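You operate a simulated robot arm through the tools that you are given. There is no shell and no other tool. Be economical: measure what you need, move in short steps, check, and stop when the job is done.

The job below is to be done with a simulated two-armed robot. You get a single attempt, and the scene is never put back.

Task
Fetch the tape dispenser and set it on the top board of the black rack. Then fetch the 70 mm steel block from the top of the grey cabinet and set it on the lower shelf of the ink bench. Then take the blue block and put it on the top of the grey workbench. Then turn the across knob to 1 left. Then turn the speed knob on the pale control panel to 0. Then push the bottom drawer of unit 1 shut. Then shut the table drawer. Then turn the strobe knob to 5 Hz. Then take the red flag and put it on top of the brown lamp box. Then open the top drawer of unit 3, fetch the white rag and set it in the inside of the top drawer of unit 3, then shut the 3. Then take the thinner bottle on the top of the grey workbench and put it away on the mixing end of the ink bench. Then take the grey cup on the top of the grey workbench and put it away on the mixing end of the ink bench. Then open the core drawer. Do these in the order given. Set down upright: tape dispenser, steel block, blue block, red flag, thinner bottle, grey cup.

It is judged by the outcome, as a careful person would: the job done as asked, and still so three seconds after it is handed in. It fails if anything else is knocked over, pushed out of place, dropped, spilled or broken.

Robot
Two 7-joint arms with three-finger grippers on one trunk, on a base that drives. Base frame: it is fixed to the floor where the robot stands at the start and does not move with it; the origin is under the middle of the robot, x ahead of it, y to its left, z up. Units: cm, degrees, N and s.
The left shoulder is at the start at [3, 12.4, 98.3], the right one opposite. With the tool pointing down near the work surface each hand reaches from about 10 to 78 cm from the robot's upright axis, wherever it stands, measured 20 degrees to its own side. Places, roughly: across knob [60, -110, 130]; blue block (3x6x4 cm) [90, -50, 80]; bottom drawer of unit 1 [60, -270, 20]; brown lamp box [-225, 50, 75]; core drawer [-170, -440, 70]; grey cup (8x8x8 cm) [340, 50, 90]; inside of the top drawer of unit 3 [70, -350, 50]; lower shelf of the ink bench [-240, -270, 20]; mixing end of the ink bench [-230, -190, 90]; red flag (5x4x6 cm) [-220, -130, 90]; speed knob on the pale control panel [60, -120, 90]; steel block [75, 50, 75]; strobe knob [-210, -110, 90]; table drawer [-190, -30, 80]; tape dispenser (13x7x13 cm) [80, 0, 100]; thinner bottle [350, 50, 100]; top board of the black rack [320, -310, 150]; top drawer of unit 3 [60, -350, 50]; top of the grey workbench [360, 80, 80]; white rag (5x7x4 cm) [-210, -220, 90]. Payload 2.2 kg a hand.
Tool frame (each hand has its own): the origin (TCP) lies between the finger pads and is the grasp point; the fingertips stand 2.8 cm ahead of it; z points along the fingers, y is the line along which they close. Largest opening 10.2 cm; the body of the gripper starts 7.1 cm behind the TCP.
Orientation is told as [roll, pitch, yaw] about the base's x, y, z axes, in that order, counted from this pose: with the fingers straight down and closing along the base's y, the tool's x points along the base's -x, its y along +y and its z along -z.

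Tools
- The arms move only by the tool apply_moves. It takes "left_steps", "right_steps" or both (then of equal length, played together; a hand with none holds still); each is a list of rows, each a list of 7 numbers: the shift along the tool's x, y, z in cm, then the turn, a rotation vector about the tool's x, y, z in degrees, then the gripper command, from -1 (shut) to 1 (fully open), values between in proportion. In form: [[x, y, z, ax, ay, az, gripper], ...]. A call has 1 to 10 rows; each row is the pose to reach, as a shift and turn from the pose commanded when the call began, along the tool's axes at that moment. A row lasts 0.2 s, in which the tool goes at most 5 cm and 8.6 degrees; a call with a longer step from one row to the next is refused whole, and so is a gripper value outside its range. Where a pose cannot be reached the arm comes as near as it can. A force on the tool above 40 N (or 10 N above the force at the start of the call, whichever is more), or a blocked arm, ends the call early, and 0.2 s more pass. The fingers move at their own pace and stop on an object; they squeeze with about 23 N. The grip force told is the motor's: it shows also when the fingers shut on nothing. Time passes only in rows, and 0.2 s behind the last, so rows that repeat a pose let the fingers close. The reply holds the time, the measured pose of the TCP, the force on the tool along the base axes, the opening and the grip force, in the units named above and with some noise, with the torque about the TCP (base axes, N m) and any sound that the robot's microphone picked up.
- Cameras (640 x 400 px; columns grow to the right, rows downward): "scene" is now at [4.86, 0.97, 169.83]; the picture's right is [0.15, -0.99, 0.00], its down [-0.74, -0.11, -0.67] and it looks along [0.66, 0.10, -0.74] (base axes); focal length 248 px, centre (320, 200). "left" rides on the left gripper at [7.2, 3.8, -8.6] in its tool frame; the picture's right is [-0.46, 0.89, 0.00], its down [-0.60, -0.32, -0.73] and it looks along [-0.65, -0.34, 0.68] (tool axes); focal length 256 px, centre (320, 200). "right" rides on the right gripper at [6.9, 4.4, -8.6] in its tool frame; the picture's right is [-0.53, 0.85, 0.00], its down [-0.58, -0.36, -0.73] and it looks along [-0.62, -0.39, 0.68] (tool axes); focal length 256 px, centre (320, 200).
- snapshot(camera): a new picture of that camera. It takes no simulated time.
- move_column(by): slides the trunk up (or, below 0, down) by that many cm; the arms and the scene camera ride with it, the base frame stays. It gives what a move gives, with no picture.
- roll_base(legs): drives the robot by 1 to 6 legs, each [ahead, left, turn to the left] in cm, cm and degrees, along the robot's own axes; the way and the turn of a leg run together, so that a leg with both is an arc; at most 150 cm and 180 degrees a leg. The arms and the cameras ride along, it lands a little off, and it stops where it bumps. It gives what a move gives.
- head_to(pan, tilt): turns the head with the scene camera to pan (to the left, within 143 degrees either way) and tilt (down, from -29 to 69), counted from straight ahead of the robot. It gives what a move gives.
- pixel_to_xyz(camera, pixels): for up to 12 pixels [column, row] of the newest picture of that camera ("zoom" is the newest enlarged one), the place [x, y, z] in the base frame of the surface seen there, good to about 0.2 cm. It takes no simulated time.
- zoom(camera, box): a new picture of the part [left, top, right, bottom] of that camera's present view, enlarged. It takes no simulated time.
- finish_job(): hands the job in; it is judged then, once.

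Work in short steps. Measure before you move; look again where a grasp or a placing could have gone wrong, and mend it. You have 364 turns and 308 pictures in all, those below and enlarged ones among them. Open the grippers and draw the arms clear of the work before you hand the job in, unless the task says otherwise; then end with one line.

The tools are called after "Request:" as name(argument=value, ...) on one line, values as JSON. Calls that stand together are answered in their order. apply_moves: Moves the arms, as the interface text tells. Its arguments: {"type":"object","properties":{"left_steps":{"type":"array","items":{"type":"array","items":{"type":"number"}}},"right_steps":{"type":"array","items":{"type":"array","items":{"type":"number"}}}},"required":[]} The other tools are called the same way: move_column (by) slides the trunk up or down; roll_base (legs) drives the base; head_to (pan, tilt) turns the head that bears the scene camera; snapshot (camera) takes a picture; pixel_to_xyz (camera, pixels) gives the place of the surface under pixels of a picture; zoom (camera, box) takes an enlarged picture of a part of a camera's view; finish_job () hands the job in.

At the start:

```text
time: 0.0
left_position: [51.17, 40.19, 120.84]
left_tool_rot: [0.0, 0.0, 0.0]
left_force: [-0.1, -0.4, 0.7]
left_torque: [0.01, 0.0, 0.0]
left_opening: 10.2
left_grasp_force: 0.0
right_position: [56.12, -10.59, 123.83]
right_tool_rot: [0.0, 0.0, 0.0]
right_force: [0.0, 0.3, -0.3]
right_torque: [-0.01, 0.02, -0.01]
right_opening: 10.22
right_grasp_force: 0.2
trunk travel left (down, up): [-22.5, 31.5]
robot x, y, heading: [0.13, 0.07, 0.3]
head pan, tilt: [8.6, 48.1]
```

scene: 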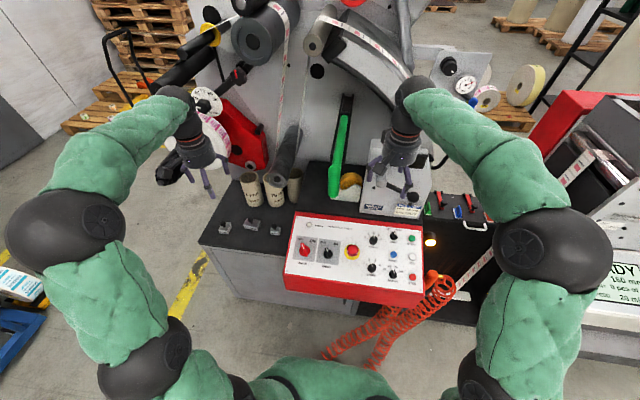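
right: 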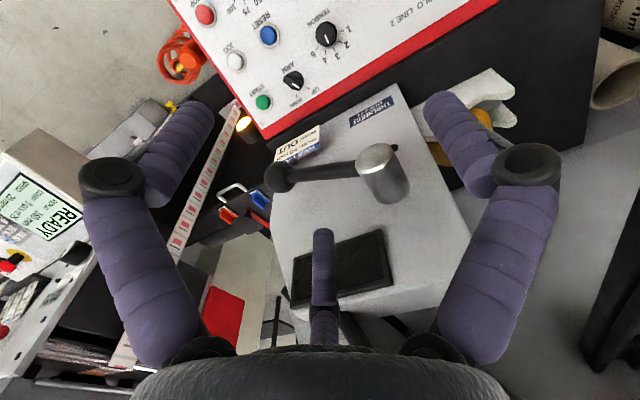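
left: 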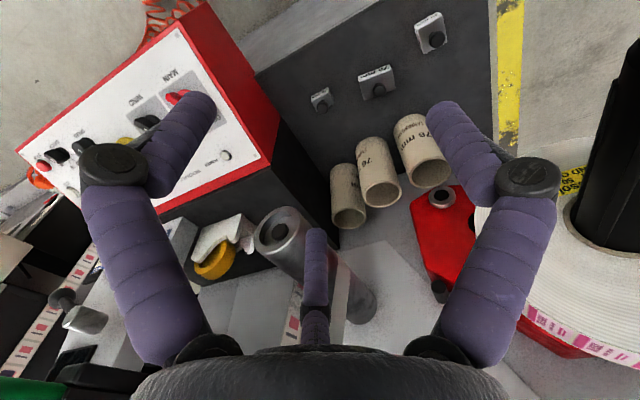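

The scene shows a machine with a control console in front; the tape dispenser seems to be near (350,185) behind the console. I zoom in there.

Request:
zoom(camera="scene", box=[200, 120, 520, 320])

Request:
pixel_to_xyz(camera="scene", pixels=[[350, 182], [353, 192], [340, 180], [330, 230], [400, 190], [250, 225], [276, 185], [420, 240], [345, 110], [230, 240]])

```text
2.00 times, centred on (360, 220) of scene
```

zoom: 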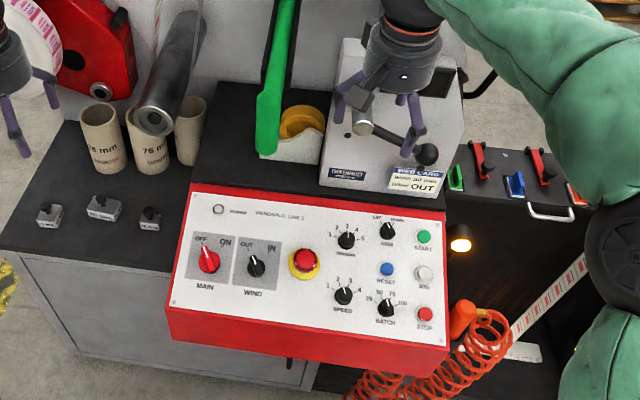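

```text
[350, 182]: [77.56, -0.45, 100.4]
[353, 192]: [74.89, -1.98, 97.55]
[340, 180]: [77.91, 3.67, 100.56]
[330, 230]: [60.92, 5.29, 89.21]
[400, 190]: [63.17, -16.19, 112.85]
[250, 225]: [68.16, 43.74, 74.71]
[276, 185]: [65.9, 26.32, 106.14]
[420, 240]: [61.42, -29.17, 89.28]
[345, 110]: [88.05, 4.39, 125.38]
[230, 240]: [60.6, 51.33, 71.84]
```

The dispenser (white with yellow roll) is at about (350,182). I zoom closer on it and its surroundings.

Request:
zoom(camera="scene", box=[300, 140, 400, 220])

Request:
zoom(camera="scene", box=[200, 180, 310, 260])

```text
5.00 times, centred on (350, 180) of scene
```

zoom: 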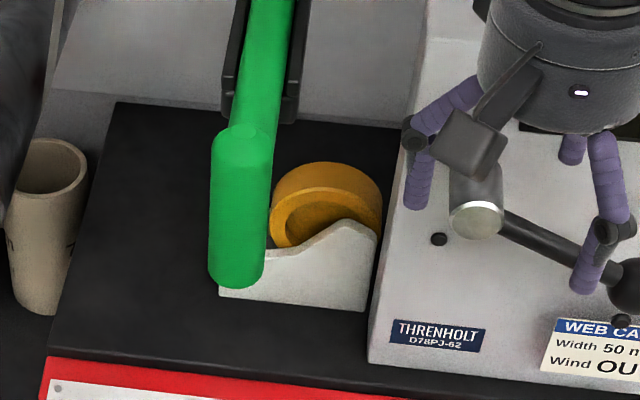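

```text
5.00 times, centred on (255, 220) of scene
```

zoom: 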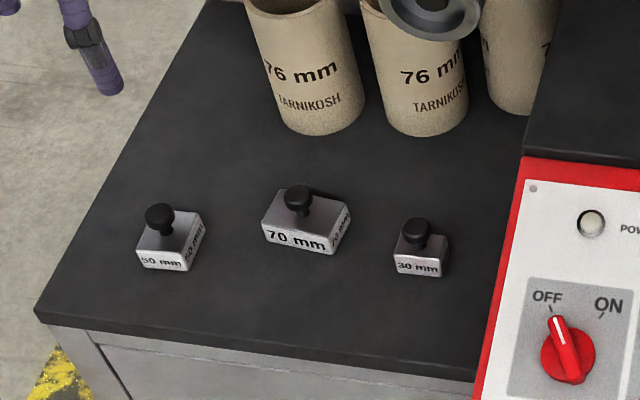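

The 70 mm block is the middle one. I measure the dispenser, green lever and 70 mm block from the pictures.

Request:
pixel_to_xyz(camera="zoom", pixels=[[300, 200], [300, 235], [267, 243], [347, 236], [160, 218], [420, 228]])

Request:
pixel_to_xyz(camera="scene", pixels=[[347, 168], [347, 195], [344, 200], [372, 202], [371, 196], [360, 189], [375, 180], [335, 176], [336, 196], [347, 145], [355, 213], [312, 200]])

```text
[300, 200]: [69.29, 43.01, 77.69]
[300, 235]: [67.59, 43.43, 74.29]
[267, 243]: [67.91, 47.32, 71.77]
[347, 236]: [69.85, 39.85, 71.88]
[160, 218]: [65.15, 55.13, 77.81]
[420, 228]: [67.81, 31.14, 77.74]
```

```text
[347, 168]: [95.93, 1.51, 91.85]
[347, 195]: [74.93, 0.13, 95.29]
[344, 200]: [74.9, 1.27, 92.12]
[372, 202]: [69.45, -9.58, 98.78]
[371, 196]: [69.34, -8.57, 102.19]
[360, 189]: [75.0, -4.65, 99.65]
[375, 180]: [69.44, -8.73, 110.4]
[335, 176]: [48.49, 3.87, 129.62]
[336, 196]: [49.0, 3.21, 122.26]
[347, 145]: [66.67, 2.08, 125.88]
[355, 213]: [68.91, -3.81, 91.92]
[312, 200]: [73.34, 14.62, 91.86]
```

Before moving, I look around with the head to map the room for driving.

Request:
head_to(pan=-60, tilt=25)

Request:
snapshot(camera="scene")

Request:
head_to(pan=-135, tilt=25)

Request:
snapshot(camera="scene")

Request:
head_to(pan=135, tilt=25)

Request:
snapshot(camera="scene")

Request:
head_to(pan=60, tilt=25)

Request:
snapshot(camera="scene")

Request:
head_to(pan=0, tilt=20)

Request:
snapshot(camera="scene")

```text
time: 1.4
left_position: [51.08, 40.21, 120.72]
left_tool_rot: [0.1, 0.0, 0.0]
left_force: [-0.2, 0.0, 0.1]
left_torque: [0.0, -0.01, 0.03]
left_opening: 10.21
left_grasp_force: 0.0
right_position: [56.0, -10.45, 123.91]
right_tool_rot: [-0.1, 0.0, 0.0]
right_force: [-0.5, 0.5, -1.6]
right_torque: [0.03, 0.0, -0.03]
right_opening: 10.21
right_grasp_force: 0.2
trunk travel left (down, up): [-22.5, 31.5]
robot x, y, heading: [0.13, -0.0, -0.1]
head pan, tilt: [-60.0, 25.0]
```

```text
301 pictures are left
```

scene: 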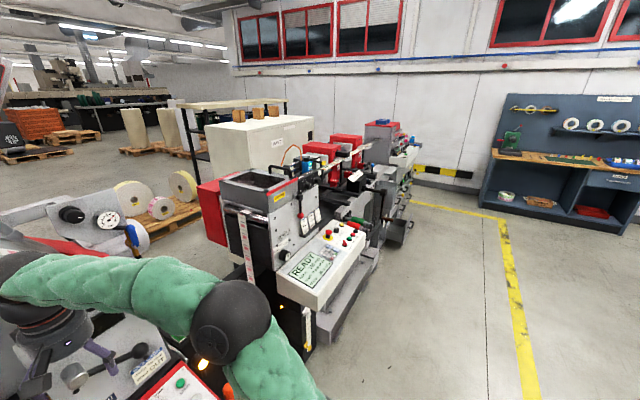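

```text
time: 2.9
left_position: [51.12, 40.13, 120.84]
left_tool_rot: [0.0, 0.1, 0.1]
left_force: [0.2, -0.1, -0.8]
left_torque: [-0.02, -0.03, -0.01]
left_opening: 10.21
left_grasp_force: 0.1
right_position: [55.96, -10.67, 123.99]
right_tool_rot: [0.0, -0.1, 0.0]
right_force: [-1.0, -0.5, 0.9]
right_torque: [0.02, 0.0, -0.03]
right_opening: 10.23
right_grasp_force: 0.0
trunk travel left (down, up): [-22.5, 31.5]
robot x, y, heading: [0.14, 0.07, 0.1]
head pan, tilt: [-135.0, 25.0]
```

```text
300 pictures are left
```

scene: 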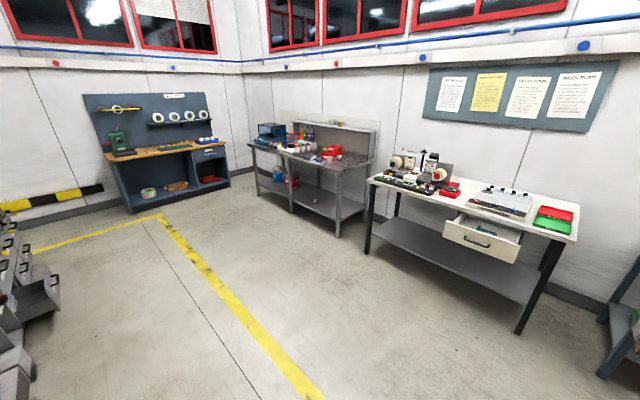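

```text
time: 6.6
left_position: [51.15, 40.19, 120.78]
left_tool_rot: [0.1, 0.0, 0.1]
left_force: [1.4, -0.3, -0.3]
left_torque: [-0.01, 0.01, -0.02]
left_opening: 10.21
left_grasp_force: 0.1
right_position: [56.0, -10.57, 123.84]
right_tool_rot: [-0.1, 0.0, 0.0]
right_force: [0.4, 0.4, 0.2]
right_torque: [-0.01, 0.01, -0.02]
right_opening: 10.2
right_grasp_force: 0.0
trunk travel left (down, up): [-22.5, 31.5]
robot x, y, heading: [0.32, -0.19, 0.1]
head pan, tilt: [135.0, 25.0]
```

```text
299 pictures are left
```

scene: 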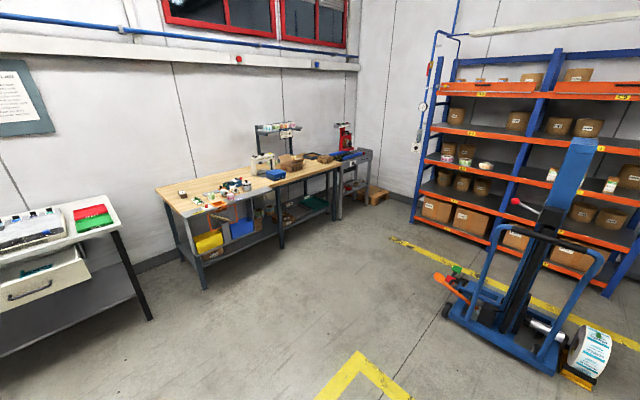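

```text
time: 8.1
left_position: [51.04, 40.16, 120.9]
left_tool_rot: [-0.1, -0.1, 0.0]
left_force: [0.6, -1.1, 0.5]
left_torque: [0.01, -0.04, 0.03]
left_opening: 10.18
left_grasp_force: 0.0
right_position: [56.03, -10.59, 123.98]
right_tool_rot: [0.0, 0.1, 0.0]
right_force: [0.1, -0.8, 0.5]
right_torque: [0.0, -0.02, 0.02]
right_opening: 10.22
right_grasp_force: 0.0
trunk travel left (down, up): [-22.5, 31.5]
robot x, y, heading: [-0.11, -0.31, -0.0]
head pan, tilt: [60.0, 25.0]
```

```text
298 pictures are left
```

scene: 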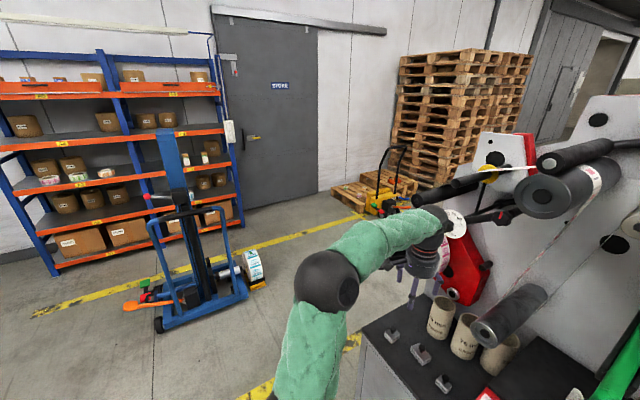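

```text
time: 9.4
left_position: [51.17, 40.19, 120.82]
left_tool_rot: [-0.1, 0.1, -0.1]
left_force: [-0.8, -0.5, -0.4]
left_torque: [0.04, 0.03, 0.0]
left_opening: 10.21
left_grasp_force: 0.1
right_position: [55.91, -10.52, 123.97]
right_tool_rot: [0.0, 0.1, 0.0]
right_force: [0.6, -0.5, 0.7]
right_torque: [-0.01, 0.02, -0.01]
right_opening: 10.21
right_grasp_force: 0.0
trunk travel left (down, up): [-22.5, 31.5]
robot x, y, heading: [-0.13, -0.21, -0.2]
head pan, tilt: [0.0, 20.0]
```

```text
297 pictures are left
```

scene: 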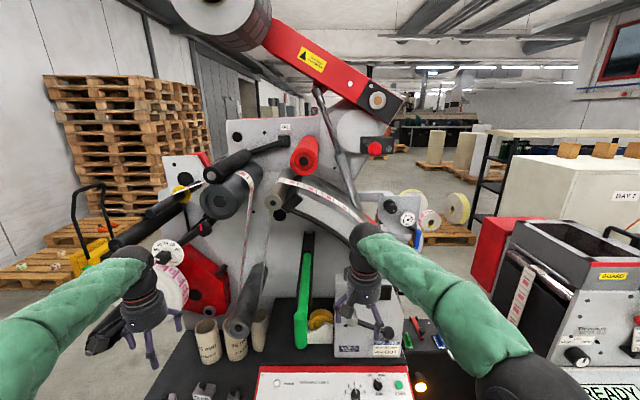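

Now I check the green lever geometry from this view: it runs from (300,340) up to (310,235).

Request:
pixel_to_xyz(camera="scene", pixels=[[300, 340], [302, 315], [305, 290], [308, 260], [309, 237], [321, 318], [316, 340], [320, 335], [250, 280], [205, 330], [260, 322], [356, 290]])

Request:
zoom(camera="scene", box=[180, 200, 440, 400])

```text
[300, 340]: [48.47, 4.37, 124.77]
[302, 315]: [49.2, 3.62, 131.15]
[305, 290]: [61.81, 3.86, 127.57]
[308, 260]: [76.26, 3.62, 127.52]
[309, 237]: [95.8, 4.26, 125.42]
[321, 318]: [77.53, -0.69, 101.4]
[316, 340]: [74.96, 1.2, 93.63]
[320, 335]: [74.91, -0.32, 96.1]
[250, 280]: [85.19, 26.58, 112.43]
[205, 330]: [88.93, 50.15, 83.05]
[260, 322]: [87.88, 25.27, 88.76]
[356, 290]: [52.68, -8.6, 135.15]
```

```text
2.00 times, centred on (310, 300) of scene
```

zoom: 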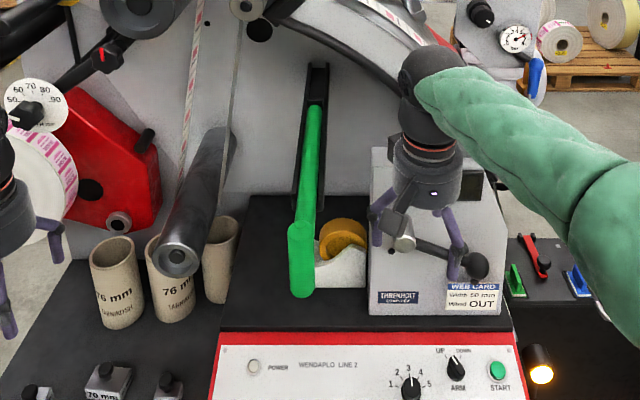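

The green lever runs horizontally at z≈126, y≈2–6 above the dispenser, so I'll come in with the left hand tilted from the left. First I draw the right arm back and begin turning the left hand.

Request:
apply_moves(left_steps=[[0.8, -1, -1, 2.3, -2.3, 7.2, 1], [1.6, -2, -2, 4.6, -4.6, 14.5, 1], [2.4, -3, -3, 6.9, -6.9, 21.7, 1], [3.2, -4, -4, 9.1, -9.1, 29, 1], [4, -5, -5, 11.4, -11.4, 36.2, 1], [5, -6, -6, 13.7, -13.7, 43.4, 1]], right_steps=[[4, -2.5, 0, 0, 0, 0, 1], [8, -5, 0, 0, 0, 0, 1], [12, -7.5, 0, 0, 0, 0, 1], [16, -10, 0, 0, 0, 0, 1], [20, -12.5, 0, 0, 0, 0, 1], [24, -15, 0, 0, 0, 0, 1]])

Request:
apply_moves(left_steps=[[0, 0, 0, 2.3, -2.3, 7.2, 1], [0, 0, 0, 4.6, -4.6, 14.5, 1], [0, 0, 0, 6.9, -6.9, 21.7, 1], [0, 0, 0, 9.1, -9.1, 29, 1], [0, 0, 0, 11.4, -11.4, 36.2, 1], [0, 0, 0, 13.7, -13.7, 43.4, 1]])

Request:
roll_base(legs=[[12, 0, 0]])

Request:
head_to(pan=0, tilt=45)

Request:
snapshot(camera="scene")

Request:
snapshot(camera="left")

```text
time: 10.8
left_position: [45.95, 33.91, 126.89]
left_tool_rot: [-7.4, -17.5, -42.7]
left_force: [-0.8, 0.1, 1.2]
left_torque: [0.01, -0.04, 0.01]
left_opening: 10.17
left_grasp_force: 0.1
right_position: [31.9, -25.61, 124.21]
right_tool_rot: [0.1, -0.1, 0.1]
right_force: [0.2, 0.5, 0.6]
right_torque: [0.03, -0.05, 0.01]
right_opening: 10.22
right_grasp_force: 0.0
trunk travel left (down, up): [-22.5, 31.5]
robot x, y, heading: [-0.36, 0.21, -0.0]
head pan, tilt: [0.0, 20.0]
```

```text
time: 12.2
left_position: [45.98, 34.13, 126.89]
left_tool_rot: [0.0, -35.1, -90.0]
left_force: [0.5, -0.7, 0.3]
left_torque: [0.02, 0.0, 0.02]
left_opening: 10.23
left_grasp_force: 0.0
right_position: [32.0, -25.39, 124.14]
right_tool_rot: [0.0, 0.0, 0.0]
right_force: [0.9, -0.3, -0.8]
right_torque: [0.02, -0.02, 0.01]
right_opening: 10.19
right_grasp_force: 0.0
trunk travel left (down, up): [-22.5, 31.5]
robot x, y, heading: [0.52, 0.1, -0.1]
head pan, tilt: [0.0, 20.0]
```

```text
time: 13.4
left_position: [58.37, 34.09, 126.76]
left_tool_rot: [-0.2, -35.0, -89.8]
left_force: [-0.4, 0.2, -0.6]
left_torque: [-0.02, 0.06, -0.07]
left_opening: 10.23
left_grasp_force: 0.0
right_position: [44.3, -25.52, 124.12]
right_tool_rot: [0.1, 0.1, 0.1]
right_force: [-0.4, 0.0, 0.4]
right_torque: [-0.02, 0.05, 0.01]
right_opening: 10.21
right_grasp_force: 0.1
trunk travel left (down, up): [-22.5, 31.5]
robot x, y, heading: [12.18, 0.25, -0.2]
head pan, tilt: [0.0, 20.0]
```

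```text
time: 14.3
left_position: [58.23, 34.11, 126.87]
left_tool_rot: [-0.1, -35.0, -90.0]
left_force: [1.3, 0.6, 1.0]
left_torque: [0.01, 0.0, -0.01]
left_opening: 10.15
left_grasp_force: 0.0
right_position: [44.22, -25.56, 123.96]
right_tool_rot: [0.0, -0.1, -0.1]
right_force: [-0.4, -0.2, -0.8]
right_torque: [0.02, 0.02, -0.04]
right_opening: 10.17
right_grasp_force: 0.0
trunk travel left (down, up): [-22.5, 31.5]
robot x, y, heading: [12.17, -0.13, -0.0]
head pan, tilt: [0.0, 45.0]
```

```text
295 pictures are left
```

scene: 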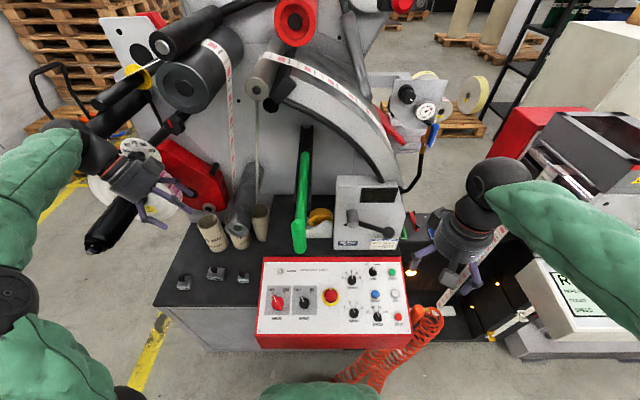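

```text
294 pictures are left
```

left: 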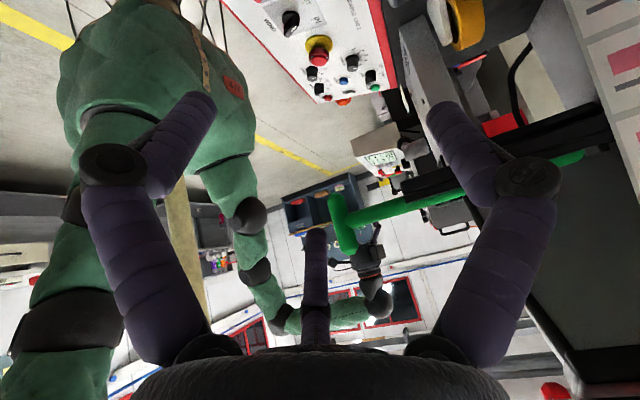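

The web strips hang at (255,150) and (230,120) near my approach path; I measure those and the dispenser.

Request:
zoom(camera="scene", box=[180, 140, 360, 260])

Request:
pixel_to_xyz(camera="scene", pixels=[[256, 110], [256, 150], [255, 190], [232, 100], [233, 140], [235, 170], [238, 228], [250, 180], [262, 85], [258, 210], [280, 190], [300, 140]])

```text
3.33 times, centred on (270, 200) of scene
```

zoom: 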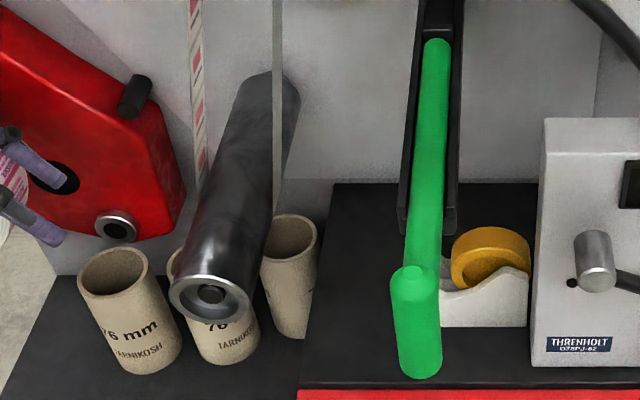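

```text
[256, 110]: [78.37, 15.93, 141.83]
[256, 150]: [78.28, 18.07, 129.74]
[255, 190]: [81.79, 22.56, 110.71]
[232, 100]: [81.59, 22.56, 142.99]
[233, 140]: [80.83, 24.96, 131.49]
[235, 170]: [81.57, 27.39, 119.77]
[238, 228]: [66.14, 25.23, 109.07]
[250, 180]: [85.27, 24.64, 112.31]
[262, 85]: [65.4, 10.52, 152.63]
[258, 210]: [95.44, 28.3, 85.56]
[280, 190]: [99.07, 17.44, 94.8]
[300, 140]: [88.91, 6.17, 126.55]
```

I turn the right hand so its camera looks at the dispenser from the right of the lever.

Request:
apply_moves(right_steps=[[-2, 2.5, -1, 0, 0, -8.5, 1], [-4, 5, -2, 0, 0, -17, 1], [-6, 7.5, -3, 0, 0, -25.5, 1], [-8, 10, -3, 0, 0, -34, 1], [-10, 12.5, -3, 0, 0, -42.5, 1], [-12, 15, -3, 0, 0, -51, 1]])

Request:
snapshot(camera="right")

```text
time: 15.7
left_position: [58.36, 34.09, 126.75]
left_tool_rot: [-0.2, -34.9, -89.8]
left_force: [0.7, 0.6, 0.6]
left_torque: [-0.02, 0.0, -0.03]
left_opening: 10.22
left_grasp_force: 0.0
right_position: [56.46, -10.4, 126.94]
right_tool_rot: [0.0, 0.1, 51.1]
right_force: [-0.2, 0.9, 0.5]
right_torque: [-0.03, -0.02, 0.05]
right_opening: 10.19
right_grasp_force: 0.0
trunk travel left (down, up): [-22.5, 31.5]
robot x, y, heading: [12.02, -0.02, 0.0]
head pan, tilt: [0.0, 45.0]
```

```text
292 pictures are left
```

right: 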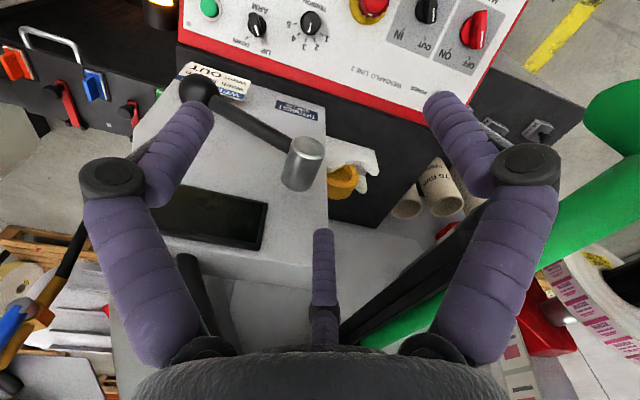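

The dispenser shows at (350,165) in the right picture; zooming.

Request:
zoom(camera="right", box=[290, 110, 430, 230])

Request:
pixel_to_xyz(camera="right", pixels=[[330, 143], [372, 157], [377, 170], [365, 190], [350, 175], [343, 197], [330, 195], [342, 185], [360, 170], [335, 170], [350, 150], [390, 160]])

```text
3.33 times, centred on (360, 170) of right
```

zoom: 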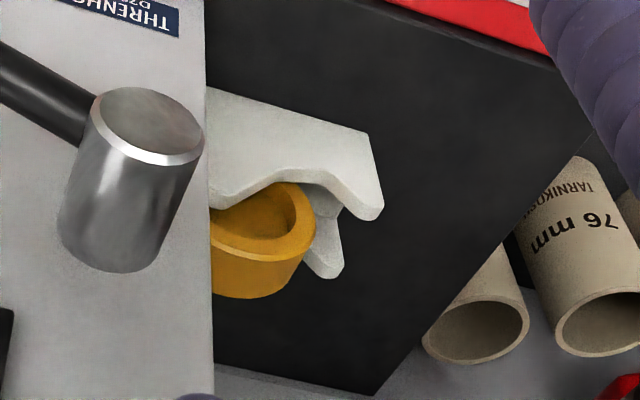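

```text
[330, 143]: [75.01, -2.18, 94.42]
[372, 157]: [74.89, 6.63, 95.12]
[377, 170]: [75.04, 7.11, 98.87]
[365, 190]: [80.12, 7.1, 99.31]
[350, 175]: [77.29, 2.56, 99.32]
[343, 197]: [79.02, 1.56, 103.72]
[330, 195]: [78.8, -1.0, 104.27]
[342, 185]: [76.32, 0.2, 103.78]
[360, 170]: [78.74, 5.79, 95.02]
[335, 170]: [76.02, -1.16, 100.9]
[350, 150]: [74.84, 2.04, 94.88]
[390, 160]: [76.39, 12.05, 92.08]
```

The dispenser's walls span x 75–82, y −6…7.3, low end (z 99) at left. I'll enter below the lever from the front with ~16° tilt and grip at y≈4. First, withdraw the right hand and bring the left to a point in front.

Request:
apply_moves(left_steps=[[0, -2, 0, 0, 6.4, 0, 1], [0, -4, 0, 0, 12.7, 0, 1], [0, -4, 0, 0, 19, 0, 1], [-1.7, -4, 4, 0, 19, 0, 1], [-3.4, -4, 8, 0, 19, 0, 1], [-5.1, -4, 12, 0, 19, 0, 1], [-6.8, -4, 16, 0, 19, 0, 1], [-8.4, -4, 20, 0, 19, 0, 1], [-10, -4, 24, 0, 19, 0, 1]], right_steps=[[4, 0, 0, 0, 0, 0, 1], [8, 0, 0, 0, 0, 0, 1], [12, 0, 0, 0, 0, 0, 1], [16, 0, 0, 0, 0, 0, 1], [19, 0, 0, 0, 0, 0, 1], [19, 0, 0, 0, 0, 0, 1], [19, 0, 0, 0, 0, 0, 1], [19, 0, 0, 0, 0, 0, 1], [19, 0, 0, 0, 0, 0, 1]])

Request:
snapshot(camera="scene")

Request:
snapshot(camera="left")

```text
time: 17.7
left_position: [54.41, 11.77, 112.74]
left_tool_rot: [-0.1, -16.0, -89.9]
left_force: [-0.3, -0.1, -0.5]
left_torque: [0.03, 0.06, -0.01]
left_opening: 10.21
left_grasp_force: 0.0
right_position: [44.42, -25.25, 127.07]
right_tool_rot: [0.1, -0.1, 51.0]
right_force: [0.6, 0.1, 0.1]
right_torque: [0.03, 0.06, -0.03]
right_opening: 10.22
right_grasp_force: 0.1
trunk travel left (down, up): [-22.5, 31.5]
robot x, y, heading: [12.25, -0.02, -0.2]
head pan, tilt: [0.0, 45.0]
```

```text
290 pictures are left
```

scene: 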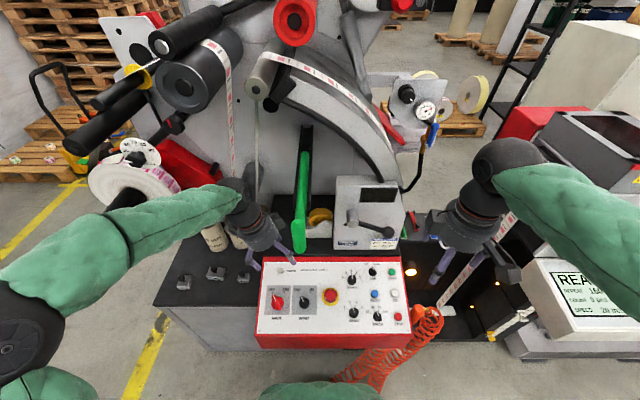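

```text
289 pictures are left
```

left: 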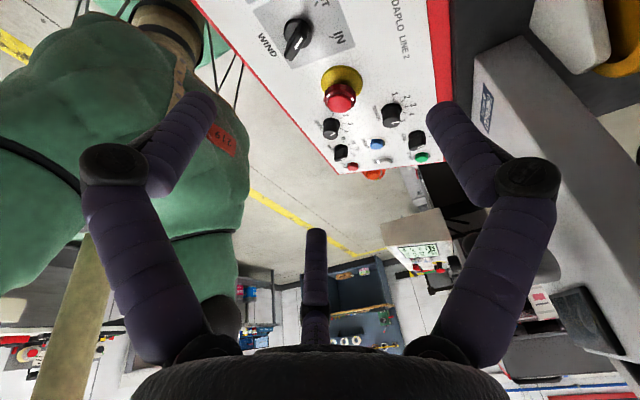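

Left hand is in front at tilt 16°. I measure the wrist size to verify clearance between lever and web.

Request:
zoom(camera="scene", box=[190, 160, 350, 280])

Request:
pixel_to_xyz(camera="scene", pixels=[[225, 180], [240, 183], [252, 205], [262, 232], [278, 218], [248, 240], [265, 205], [285, 228], [240, 200], [200, 195], [256, 180]])

```text
3.33 times, centred on (270, 220) of scene
```

zoom: 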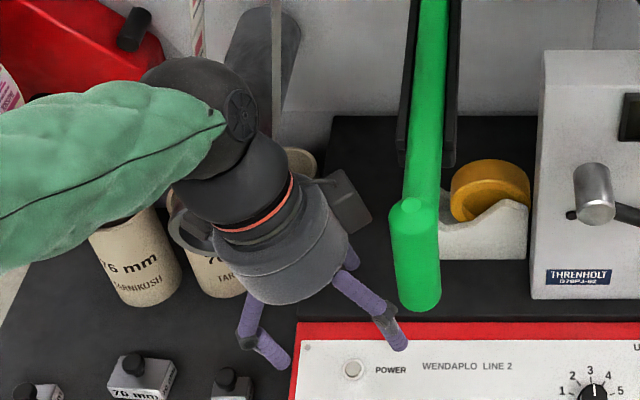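

```text
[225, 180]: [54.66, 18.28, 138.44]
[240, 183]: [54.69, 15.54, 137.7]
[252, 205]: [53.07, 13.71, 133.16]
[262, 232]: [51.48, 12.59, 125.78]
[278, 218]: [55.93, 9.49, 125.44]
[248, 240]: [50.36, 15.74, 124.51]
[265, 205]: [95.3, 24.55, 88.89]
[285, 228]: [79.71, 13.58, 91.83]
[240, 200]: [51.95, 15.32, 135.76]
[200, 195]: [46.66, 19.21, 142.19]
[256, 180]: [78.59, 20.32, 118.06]
```

There is a box on the right side of the hand at (293,221) and a bracket at left (246,228); measuring them.

Request:
pixel_to_xyz(camera="scene", pixels=[[290, 215], [296, 218], [299, 224], [294, 228], [288, 222], [244, 228], [243, 222], [250, 233], [247, 178], [262, 190], [270, 200], [276, 206]])

```text
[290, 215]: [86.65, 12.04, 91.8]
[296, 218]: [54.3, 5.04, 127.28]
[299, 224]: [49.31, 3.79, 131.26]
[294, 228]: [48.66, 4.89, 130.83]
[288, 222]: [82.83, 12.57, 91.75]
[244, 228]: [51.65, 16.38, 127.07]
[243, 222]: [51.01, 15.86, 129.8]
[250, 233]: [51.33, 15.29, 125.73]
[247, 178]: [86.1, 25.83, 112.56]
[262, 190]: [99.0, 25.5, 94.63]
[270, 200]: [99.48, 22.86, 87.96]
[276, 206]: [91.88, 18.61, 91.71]
```

I use correct zoom scaling and measure the box and loop on the hand through the zoom picture.

Request:
pixel_to_xyz(camera="zoom", pixels=[[345, 205], [365, 210], [340, 178], [180, 225], [195, 245], [210, 230], [240, 130], [160, 75], [225, 60], [330, 260], [250, 170], [300, 290]])

```text
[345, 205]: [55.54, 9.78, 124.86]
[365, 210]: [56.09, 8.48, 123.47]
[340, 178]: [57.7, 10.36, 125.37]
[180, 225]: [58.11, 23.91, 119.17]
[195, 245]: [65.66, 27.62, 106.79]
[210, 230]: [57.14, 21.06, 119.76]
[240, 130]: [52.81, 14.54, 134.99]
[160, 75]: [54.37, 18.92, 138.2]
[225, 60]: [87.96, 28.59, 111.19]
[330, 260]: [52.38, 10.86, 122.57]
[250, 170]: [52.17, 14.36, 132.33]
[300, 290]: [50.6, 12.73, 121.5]
```

Camera reaches TCP+12.5 in y, the wrist is ±4.7 cm. I check the channel edges of the lever at x≈75–85 for clearance.

Request:
pixel_to_xyz(camera="zoom", pixels=[[402, 155], [404, 120], [408, 70], [414, 20], [452, 150], [276, 150], [276, 60], [270, 20], [283, 60], [396, 240], [413, 200], [440, 240]])

```text
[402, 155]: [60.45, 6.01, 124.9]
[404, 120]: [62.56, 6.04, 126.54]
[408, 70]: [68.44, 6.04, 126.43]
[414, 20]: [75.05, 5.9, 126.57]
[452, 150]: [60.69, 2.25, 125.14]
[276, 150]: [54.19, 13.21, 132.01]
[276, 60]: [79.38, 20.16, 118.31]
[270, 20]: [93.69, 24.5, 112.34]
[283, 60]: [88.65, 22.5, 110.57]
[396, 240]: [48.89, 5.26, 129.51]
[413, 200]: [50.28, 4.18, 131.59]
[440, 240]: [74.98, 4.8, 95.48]
```

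Clearances are workable. I move the left hand low in front, then in under the lever above the dispenser's left end.

Request:
apply_moves(left_steps=[[-1.1, 1.2, 3.5, 0, 0, 0, 1], [-2.2, 2.4, 7, 0, 0, 0, 1], [-3.2, 3.6, 10.5, 0, 0, 0, 1], [-3.2, 7.7, 10.5, 0, 0, 0, 1], [-3.2, 11.8, 10.5, 0, 0, 0, 1], [-3.2, 14, 10.5, 0, 0, 0, 1]])

Request:
snapshot(camera="scene")

```text
time: 19.1
left_position: [68.51, 6.05, 103.61]
left_tool_rot: [-0.1, -16.0, -89.9]
left_force: [-0.4, 0.5, -0.1]
left_torque: [0.01, -0.02, 0.01]
left_opening: 10.2
left_grasp_force: 0.0
right_position: [44.4, -25.09, 127.08]
right_tool_rot: [0.0, 0.0, 51.0]
right_force: [1.1, 0.9, 0.1]
right_torque: [0.04, 0.0, 0.0]
right_opening: 10.17
right_grasp_force: 0.0
trunk travel left (down, up): [-22.5, 31.5]
robot x, y, heading: [12.1, -0.3, 0.0]
head pan, tilt: [0.0, 45.0]
```

```text
287 pictures are left
```

scene: 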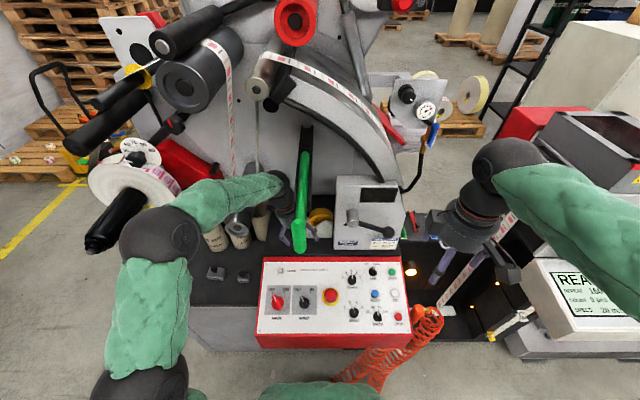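

Clean so far. I continue 10 cm forward to x≈78.5.

Request:
apply_moves(left_steps=[[0, 3.4, 0, 0, 0, 0, 1], [0, 6.8, 0, 0, 0, 0, 1], [0, 10, 0, 0, 0, 0, 1]])

Request:
zoom(camera="scene", box=[200, 100, 400, 260])

Request:
snapshot(camera="left")

```text
time: 19.9
left_position: [78.42, 6.28, 103.54]
left_tool_rot: [-0.3, -16.0, -89.9]
left_force: [-2.0, -0.8, -1.3]
left_torque: [-0.01, -0.14, 0.01]
left_opening: 10.2
left_grasp_force: 0.0
right_position: [44.4, -25.21, 126.93]
right_tool_rot: [0.0, 0.0, 51.0]
right_force: [-0.5, 0.1, -1.2]
right_torque: [-0.02, 0.05, 0.03]
right_opening: 10.19
right_grasp_force: 0.1
trunk travel left (down, up): [-22.5, 31.5]
robot x, y, heading: [12.16, 0.02, -0.0]
head pan, tilt: [0.0, 45.0]
```

```text
2.50 times, centred on (300, 180) of scene
```

zoom: 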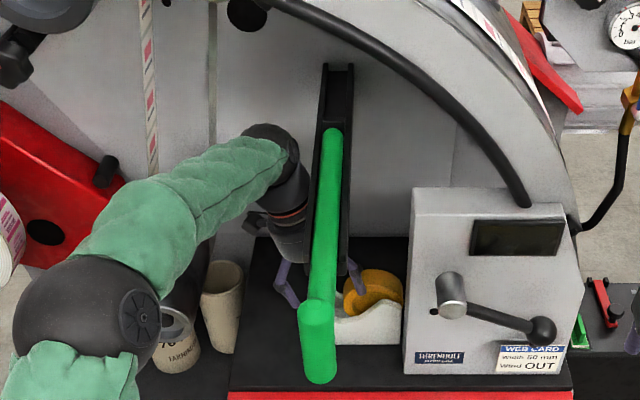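

```text
285 pictures are left
```

left: 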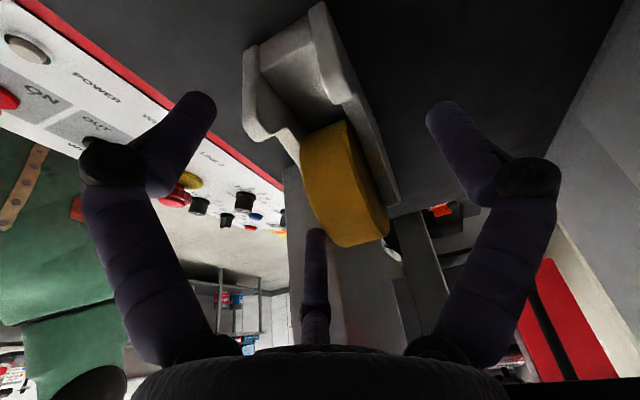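

The dispenser sits between the fingers in the left picture (315,120). I descend along the tool by 7 cm and close.

Request:
apply_moves(left_steps=[[0, 0, 2.5, 0, 0, 0, 1], [0, 0, 5, 0, 0, 0, 1], [0, 0, 7.2, 0, 0, 0, 1], [0, 0, 7.2, 0, 0, 0, 0], [0, 0, 7.2, 0, 0, 0, -1], [0, 0, 7.2, 0, 0, 0, -1], [0, 0, 7.2, 0, 0, 0, -1]])

Request:
snapshot(camera="left")

```text
time: 20.5
left_position: [79.04, 5.32, 101.09]
left_tool_rot: [0.9, -16.5, -89.9]
left_force: [-7.9, 2.9, 17.1]
left_torque: [-1.12, 0.68, -0.27]
left_opening: 10.22
left_grasp_force: 0.0
right_position: [44.38, -25.1, 126.98]
right_tool_rot: [0.0, 0.1, 51.0]
right_force: [1.3, 0.0, -0.2]
right_torque: [0.02, 0.07, 0.01]
right_opening: 10.17
right_grasp_force: 0.0
trunk travel left (down, up): [-22.5, 31.5]
robot x, y, heading: [11.87, -0.06, 0.1]
head pan, tilt: [0.0, 45.0]
stopped in row 2 (left hand): the force on the tool passed its limit at 53 N (the readings are from after the stop); the commanded pose is now the measured one
```

```text
284 pictures are left
```

left: 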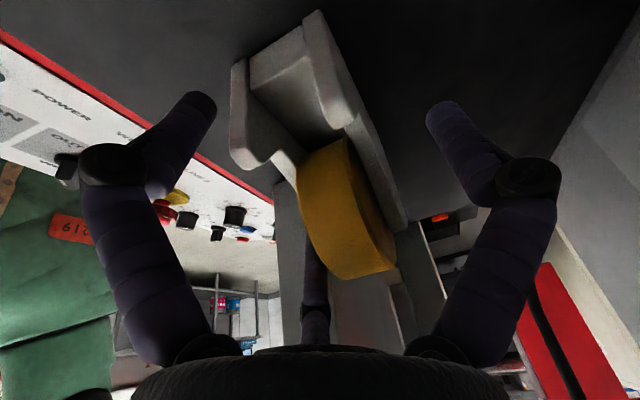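

The move stopped with upward force at z 101. I measure the objects seen in the left picture, including the centre piece at (315,270), to find what touches.

Request:
pixel_to_xyz(camera="left", pixels=[[315, 245], [317, 285], [317, 325], [345, 230], [330, 170], [320, 30], [238, 110], [300, 70], [360, 110], [200, 110], [440, 120], [350, 270]])

Request:
zoom(camera="scene", box=[250, 140, 350, 220])

```text
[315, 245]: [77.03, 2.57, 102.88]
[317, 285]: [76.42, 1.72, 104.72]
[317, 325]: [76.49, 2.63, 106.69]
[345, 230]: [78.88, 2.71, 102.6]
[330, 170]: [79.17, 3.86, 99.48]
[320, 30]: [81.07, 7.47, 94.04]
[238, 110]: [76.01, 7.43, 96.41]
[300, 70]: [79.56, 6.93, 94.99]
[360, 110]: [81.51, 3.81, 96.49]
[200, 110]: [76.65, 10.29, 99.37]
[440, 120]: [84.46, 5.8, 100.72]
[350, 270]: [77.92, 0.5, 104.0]
```

```text
5.00 times, centred on (300, 180) of scene
```

zoom: 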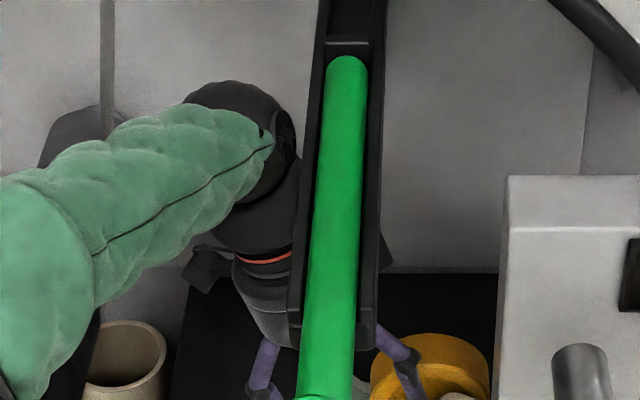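

The hand seems to show three fingers; I inspect the other, identical hand in the scene view at (470,225) to understand the geometry.

Request:
zoom(camera="scene", box=[390, 170, 530, 300])

Request:
snapshot(camera="right")

Request:
pixel_to_xyz(camera="right", pixels=[[190, 125], [110, 160], [150, 300], [460, 125], [525, 165], [490, 300], [324, 240], [324, 280], [324, 330], [165, 160], [480, 150], [300, 380]])

```text
3.08 times, centred on (460, 235) of scene
```

zoom: 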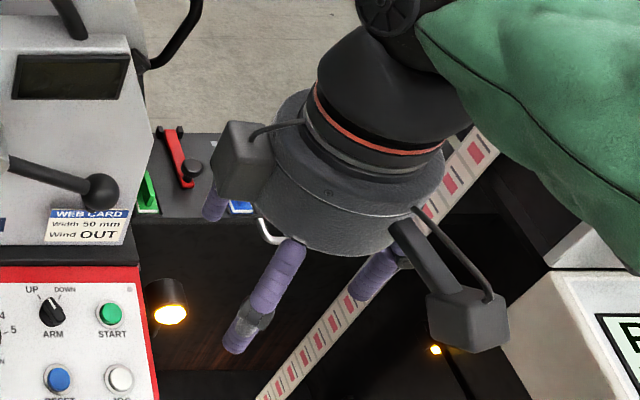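

```text
281 pictures are left
```

right: 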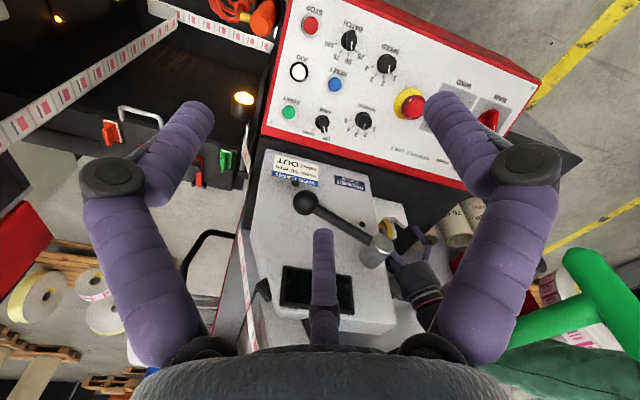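

```text
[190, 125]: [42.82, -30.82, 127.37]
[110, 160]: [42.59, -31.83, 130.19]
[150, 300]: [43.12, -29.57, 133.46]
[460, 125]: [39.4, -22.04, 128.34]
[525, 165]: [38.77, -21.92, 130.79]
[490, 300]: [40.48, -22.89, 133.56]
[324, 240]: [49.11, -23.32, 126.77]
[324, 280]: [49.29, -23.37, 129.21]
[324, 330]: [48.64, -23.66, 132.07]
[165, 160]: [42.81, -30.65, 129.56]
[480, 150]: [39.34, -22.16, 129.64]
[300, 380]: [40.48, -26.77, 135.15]
```

The hands indeed have three fingers (thumb at tool +y, two at −y, x≈±5); the third hit the dispenser's hump. I back the left out a bit and close the right hand in air to see how the fingers move.

Request:
apply_moves(left_steps=[[0, -0.5, -1.2, 0, 0, 0, 1], [0, -0.5, -2.2, 0, 0, 0, 1], [0, -0.5, -2.2, 0, 0, 0, 1], [0, -0.5, -2.2, 0, 0, 0, 1]], right_steps=[[0, 0, 0, 0, 0, 0, 0.3], [0, 0, 0, 0, 0, 0, 0.3], [0, 0, 0, 0, 0, 0, 0.3], [0, 0, 0, 0, 0, 0, 0.3]])

Request:
snapshot(camera="right")

Request:
zoom(camera="scene", box=[390, 170, 530, 300])

```text
time: 21.5
left_position: [78.55, 5.96, 102.95]
left_tool_rot: [0.9, -16.3, -89.9]
left_force: [-0.8, 0.0, -0.4]
left_torque: [-0.03, 0.02, 0.02]
left_opening: 10.2
left_grasp_force: 0.0
right_position: [44.46, -25.22, 126.93]
right_tool_rot: [0.1, -0.1, 51.0]
right_force: [-0.7, -0.8, -0.2]
right_torque: [-0.03, 0.01, -0.07]
right_opening: 6.64
right_grasp_force: 0.0
trunk travel left (down, up): [-22.5, 31.5]
robot x, y, heading: [12.25, 0.18, -0.1]
head pan, tilt: [0.0, 45.0]
```

```text
280 pictures are left
```

right: 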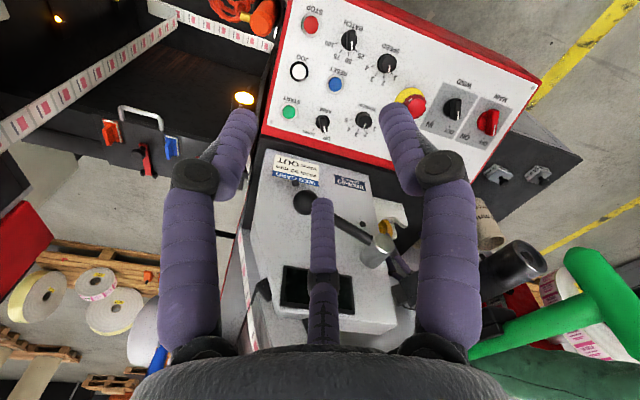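

```text
3.08 times, centred on (460, 235) of scene
```

zoom: 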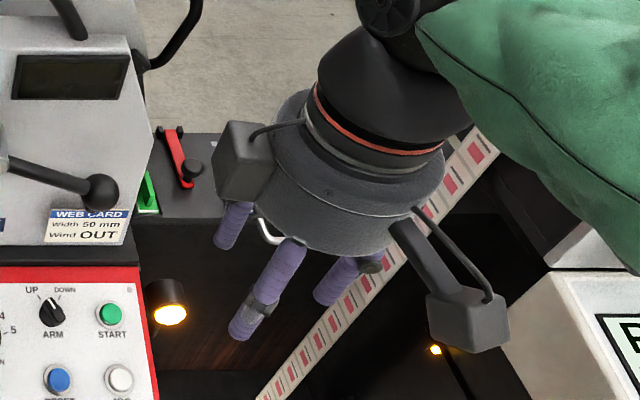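

The fingers move radially: a 3-jaw hand. The 7 cm body fits only with the TCP at x≈77.2 (thumb behind, two fingers in front). I shift there with more tilt and look before descending.

Request:
apply_moves(left_steps=[[0, -1.35, 0, 0, 0, 0, 1], [-1.3, -1.35, 0.9, 0, -4.5, 0, 1], [-2.6, -1.35, 1.2, 0, -9, 0, 1], [-2.6, -1.35, 1.2, 0, -9, 0, 1]])

Request:
snapshot(camera="left")

Request:
zoom(camera="scene", box=[250, 140, 370, 240])

```text
time: 22.5
left_position: [77.12, 2.84, 102.57]
left_tool_rot: [1.0, -25.4, -90.0]
left_force: [0.2, -0.7, 0.3]
left_torque: [0.01, 0.02, 0.03]
left_opening: 10.19
left_grasp_force: 0.0
right_position: [44.38, -25.2, 126.97]
right_tool_rot: [0.2, 0.0, 51.1]
right_force: [0.0, -0.3, -0.3]
right_torque: [-0.03, 0.02, 0.0]
right_opening: 6.62
right_grasp_force: 0.0
trunk travel left (down, up): [-22.5, 31.5]
robot x, y, heading: [12.16, 0.12, 0.3]
head pan, tilt: [0.0, 45.0]
```

```text
278 pictures are left
```

left: 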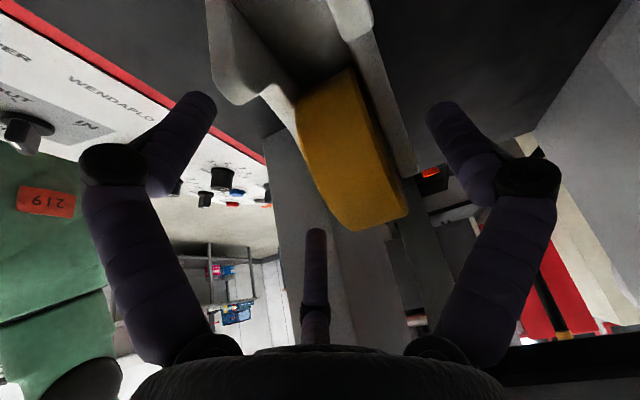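

```text
4.00 times, centred on (310, 190) of scene
```

zoom: 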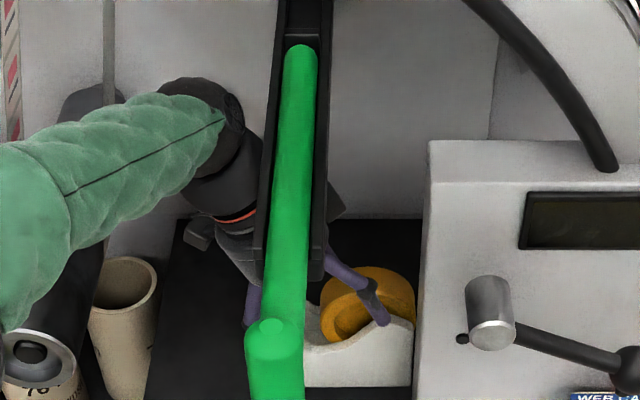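

I measure finger F3's tip at (382,320) in the zoom and the wall beneath, and finger positions versus body in the left view.

Request:
pixel_to_xyz(camera="zoom", pixels=[[381, 318], [370, 290], [350, 270], [385, 345], [340, 355], [400, 330]])

Request:
pixel_to_xyz(camera="left", pixels=[[200, 105], [160, 180], [445, 115], [490, 185], [316, 235], [225, 90], [395, 60], [413, 170], [370, 205], [300, 90]])

```text
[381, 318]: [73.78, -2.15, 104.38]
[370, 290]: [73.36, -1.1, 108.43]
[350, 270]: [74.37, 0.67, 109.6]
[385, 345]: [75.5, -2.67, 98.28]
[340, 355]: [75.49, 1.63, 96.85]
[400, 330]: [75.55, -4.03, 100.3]
```

```text
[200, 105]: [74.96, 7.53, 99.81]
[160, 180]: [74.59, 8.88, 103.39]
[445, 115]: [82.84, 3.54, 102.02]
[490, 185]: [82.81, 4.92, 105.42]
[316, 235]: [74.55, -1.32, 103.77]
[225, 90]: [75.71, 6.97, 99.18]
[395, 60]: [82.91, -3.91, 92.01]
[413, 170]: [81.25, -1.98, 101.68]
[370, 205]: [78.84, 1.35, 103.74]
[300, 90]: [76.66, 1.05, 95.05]
```

The dispenser moved ~0.5 cm (front now x=75.5); fingers at 75.0 / 82.8 straddle it. I descend 4.8 cm along the tool slowly.

Request:
apply_moves(left_steps=[[0.1, 0, 1.6, 0, 0, 0, 1], [0.2, 0, 3.2, 0, 0, 0, 1], [0.3, 0, 4.8, 0, 0, 0, 1]])

Request:
snapshot(camera="left")

```text
time: 23.3
left_position: [77.23, 1.38, 98.0]
left_tool_rot: [1.0, -25.4, -90.0]
left_force: [0.1, -0.4, 1.1]
left_torque: [-0.01, -0.02, -0.03]
left_opening: 10.22
left_grasp_force: 0.0
right_position: [44.42, -25.22, 127.04]
right_tool_rot: [0.1, 0.0, 51.0]
right_force: [0.4, -0.5, 0.3]
right_torque: [0.0, 0.04, 0.01]
right_opening: 6.6
right_grasp_force: 0.0
trunk travel left (down, up): [-22.5, 31.5]
robot x, y, heading: [12.29, 0.16, 0.2]
head pan, tilt: [0.0, 45.0]
```

```text
276 pictures are left
```

left: 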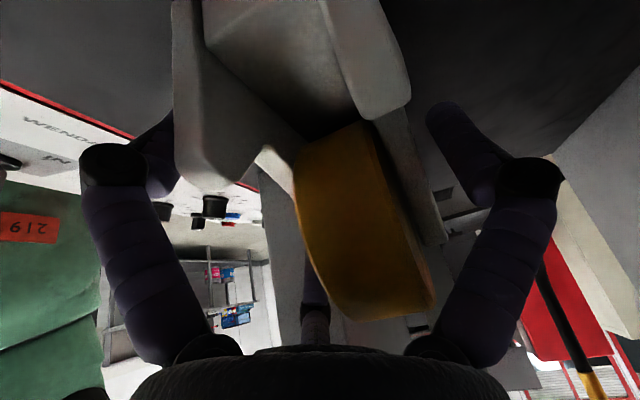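

No contact, the body sits between all fingers. I close the left hand.

Request:
apply_moves(left_steps=[[0, 0, 0, 0, 0, 0, 0.5], [0, 0, 0, 0, 0, 0, 0], [0, 0, 0, 0, 0, 0, -0.5], [0, 0, 0, 0, 0, 0, -1], [0, 0, 0, 0, 0, 0, -1]])

Request:
snapshot(camera="left")

```text
time: 24.5
left_position: [77.16, 1.35, 98.3]
left_tool_rot: [1.1, -25.5, -89.9]
left_force: [3.1, 1.3, 4.5]
left_torque: [0.11, 0.35, 0.27]
left_opening: 8.67
left_grasp_force: 22.7
right_position: [44.35, -25.14, 127.1]
right_tool_rot: [-0.1, 0.1, 51.0]
right_force: [0.3, 0.2, -0.2]
right_torque: [-0.04, 0.02, 0.0]
right_opening: 6.61
right_grasp_force: 0.1
trunk travel left (down, up): [-22.5, 31.5]
robot x, y, heading: [12.04, 0.28, 0.2]
head pan, tilt: [0.0, 45.0]
```

```text
275 pictures are left
```

left: 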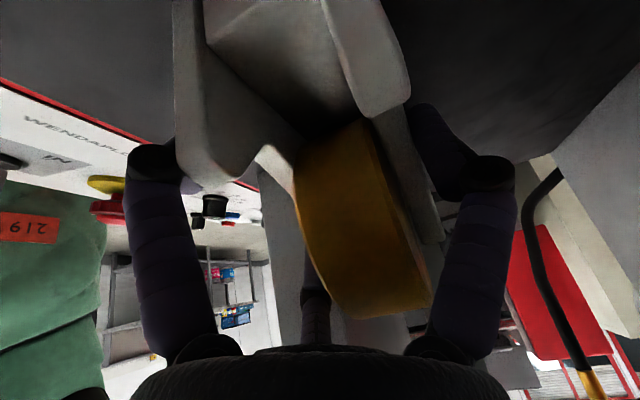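

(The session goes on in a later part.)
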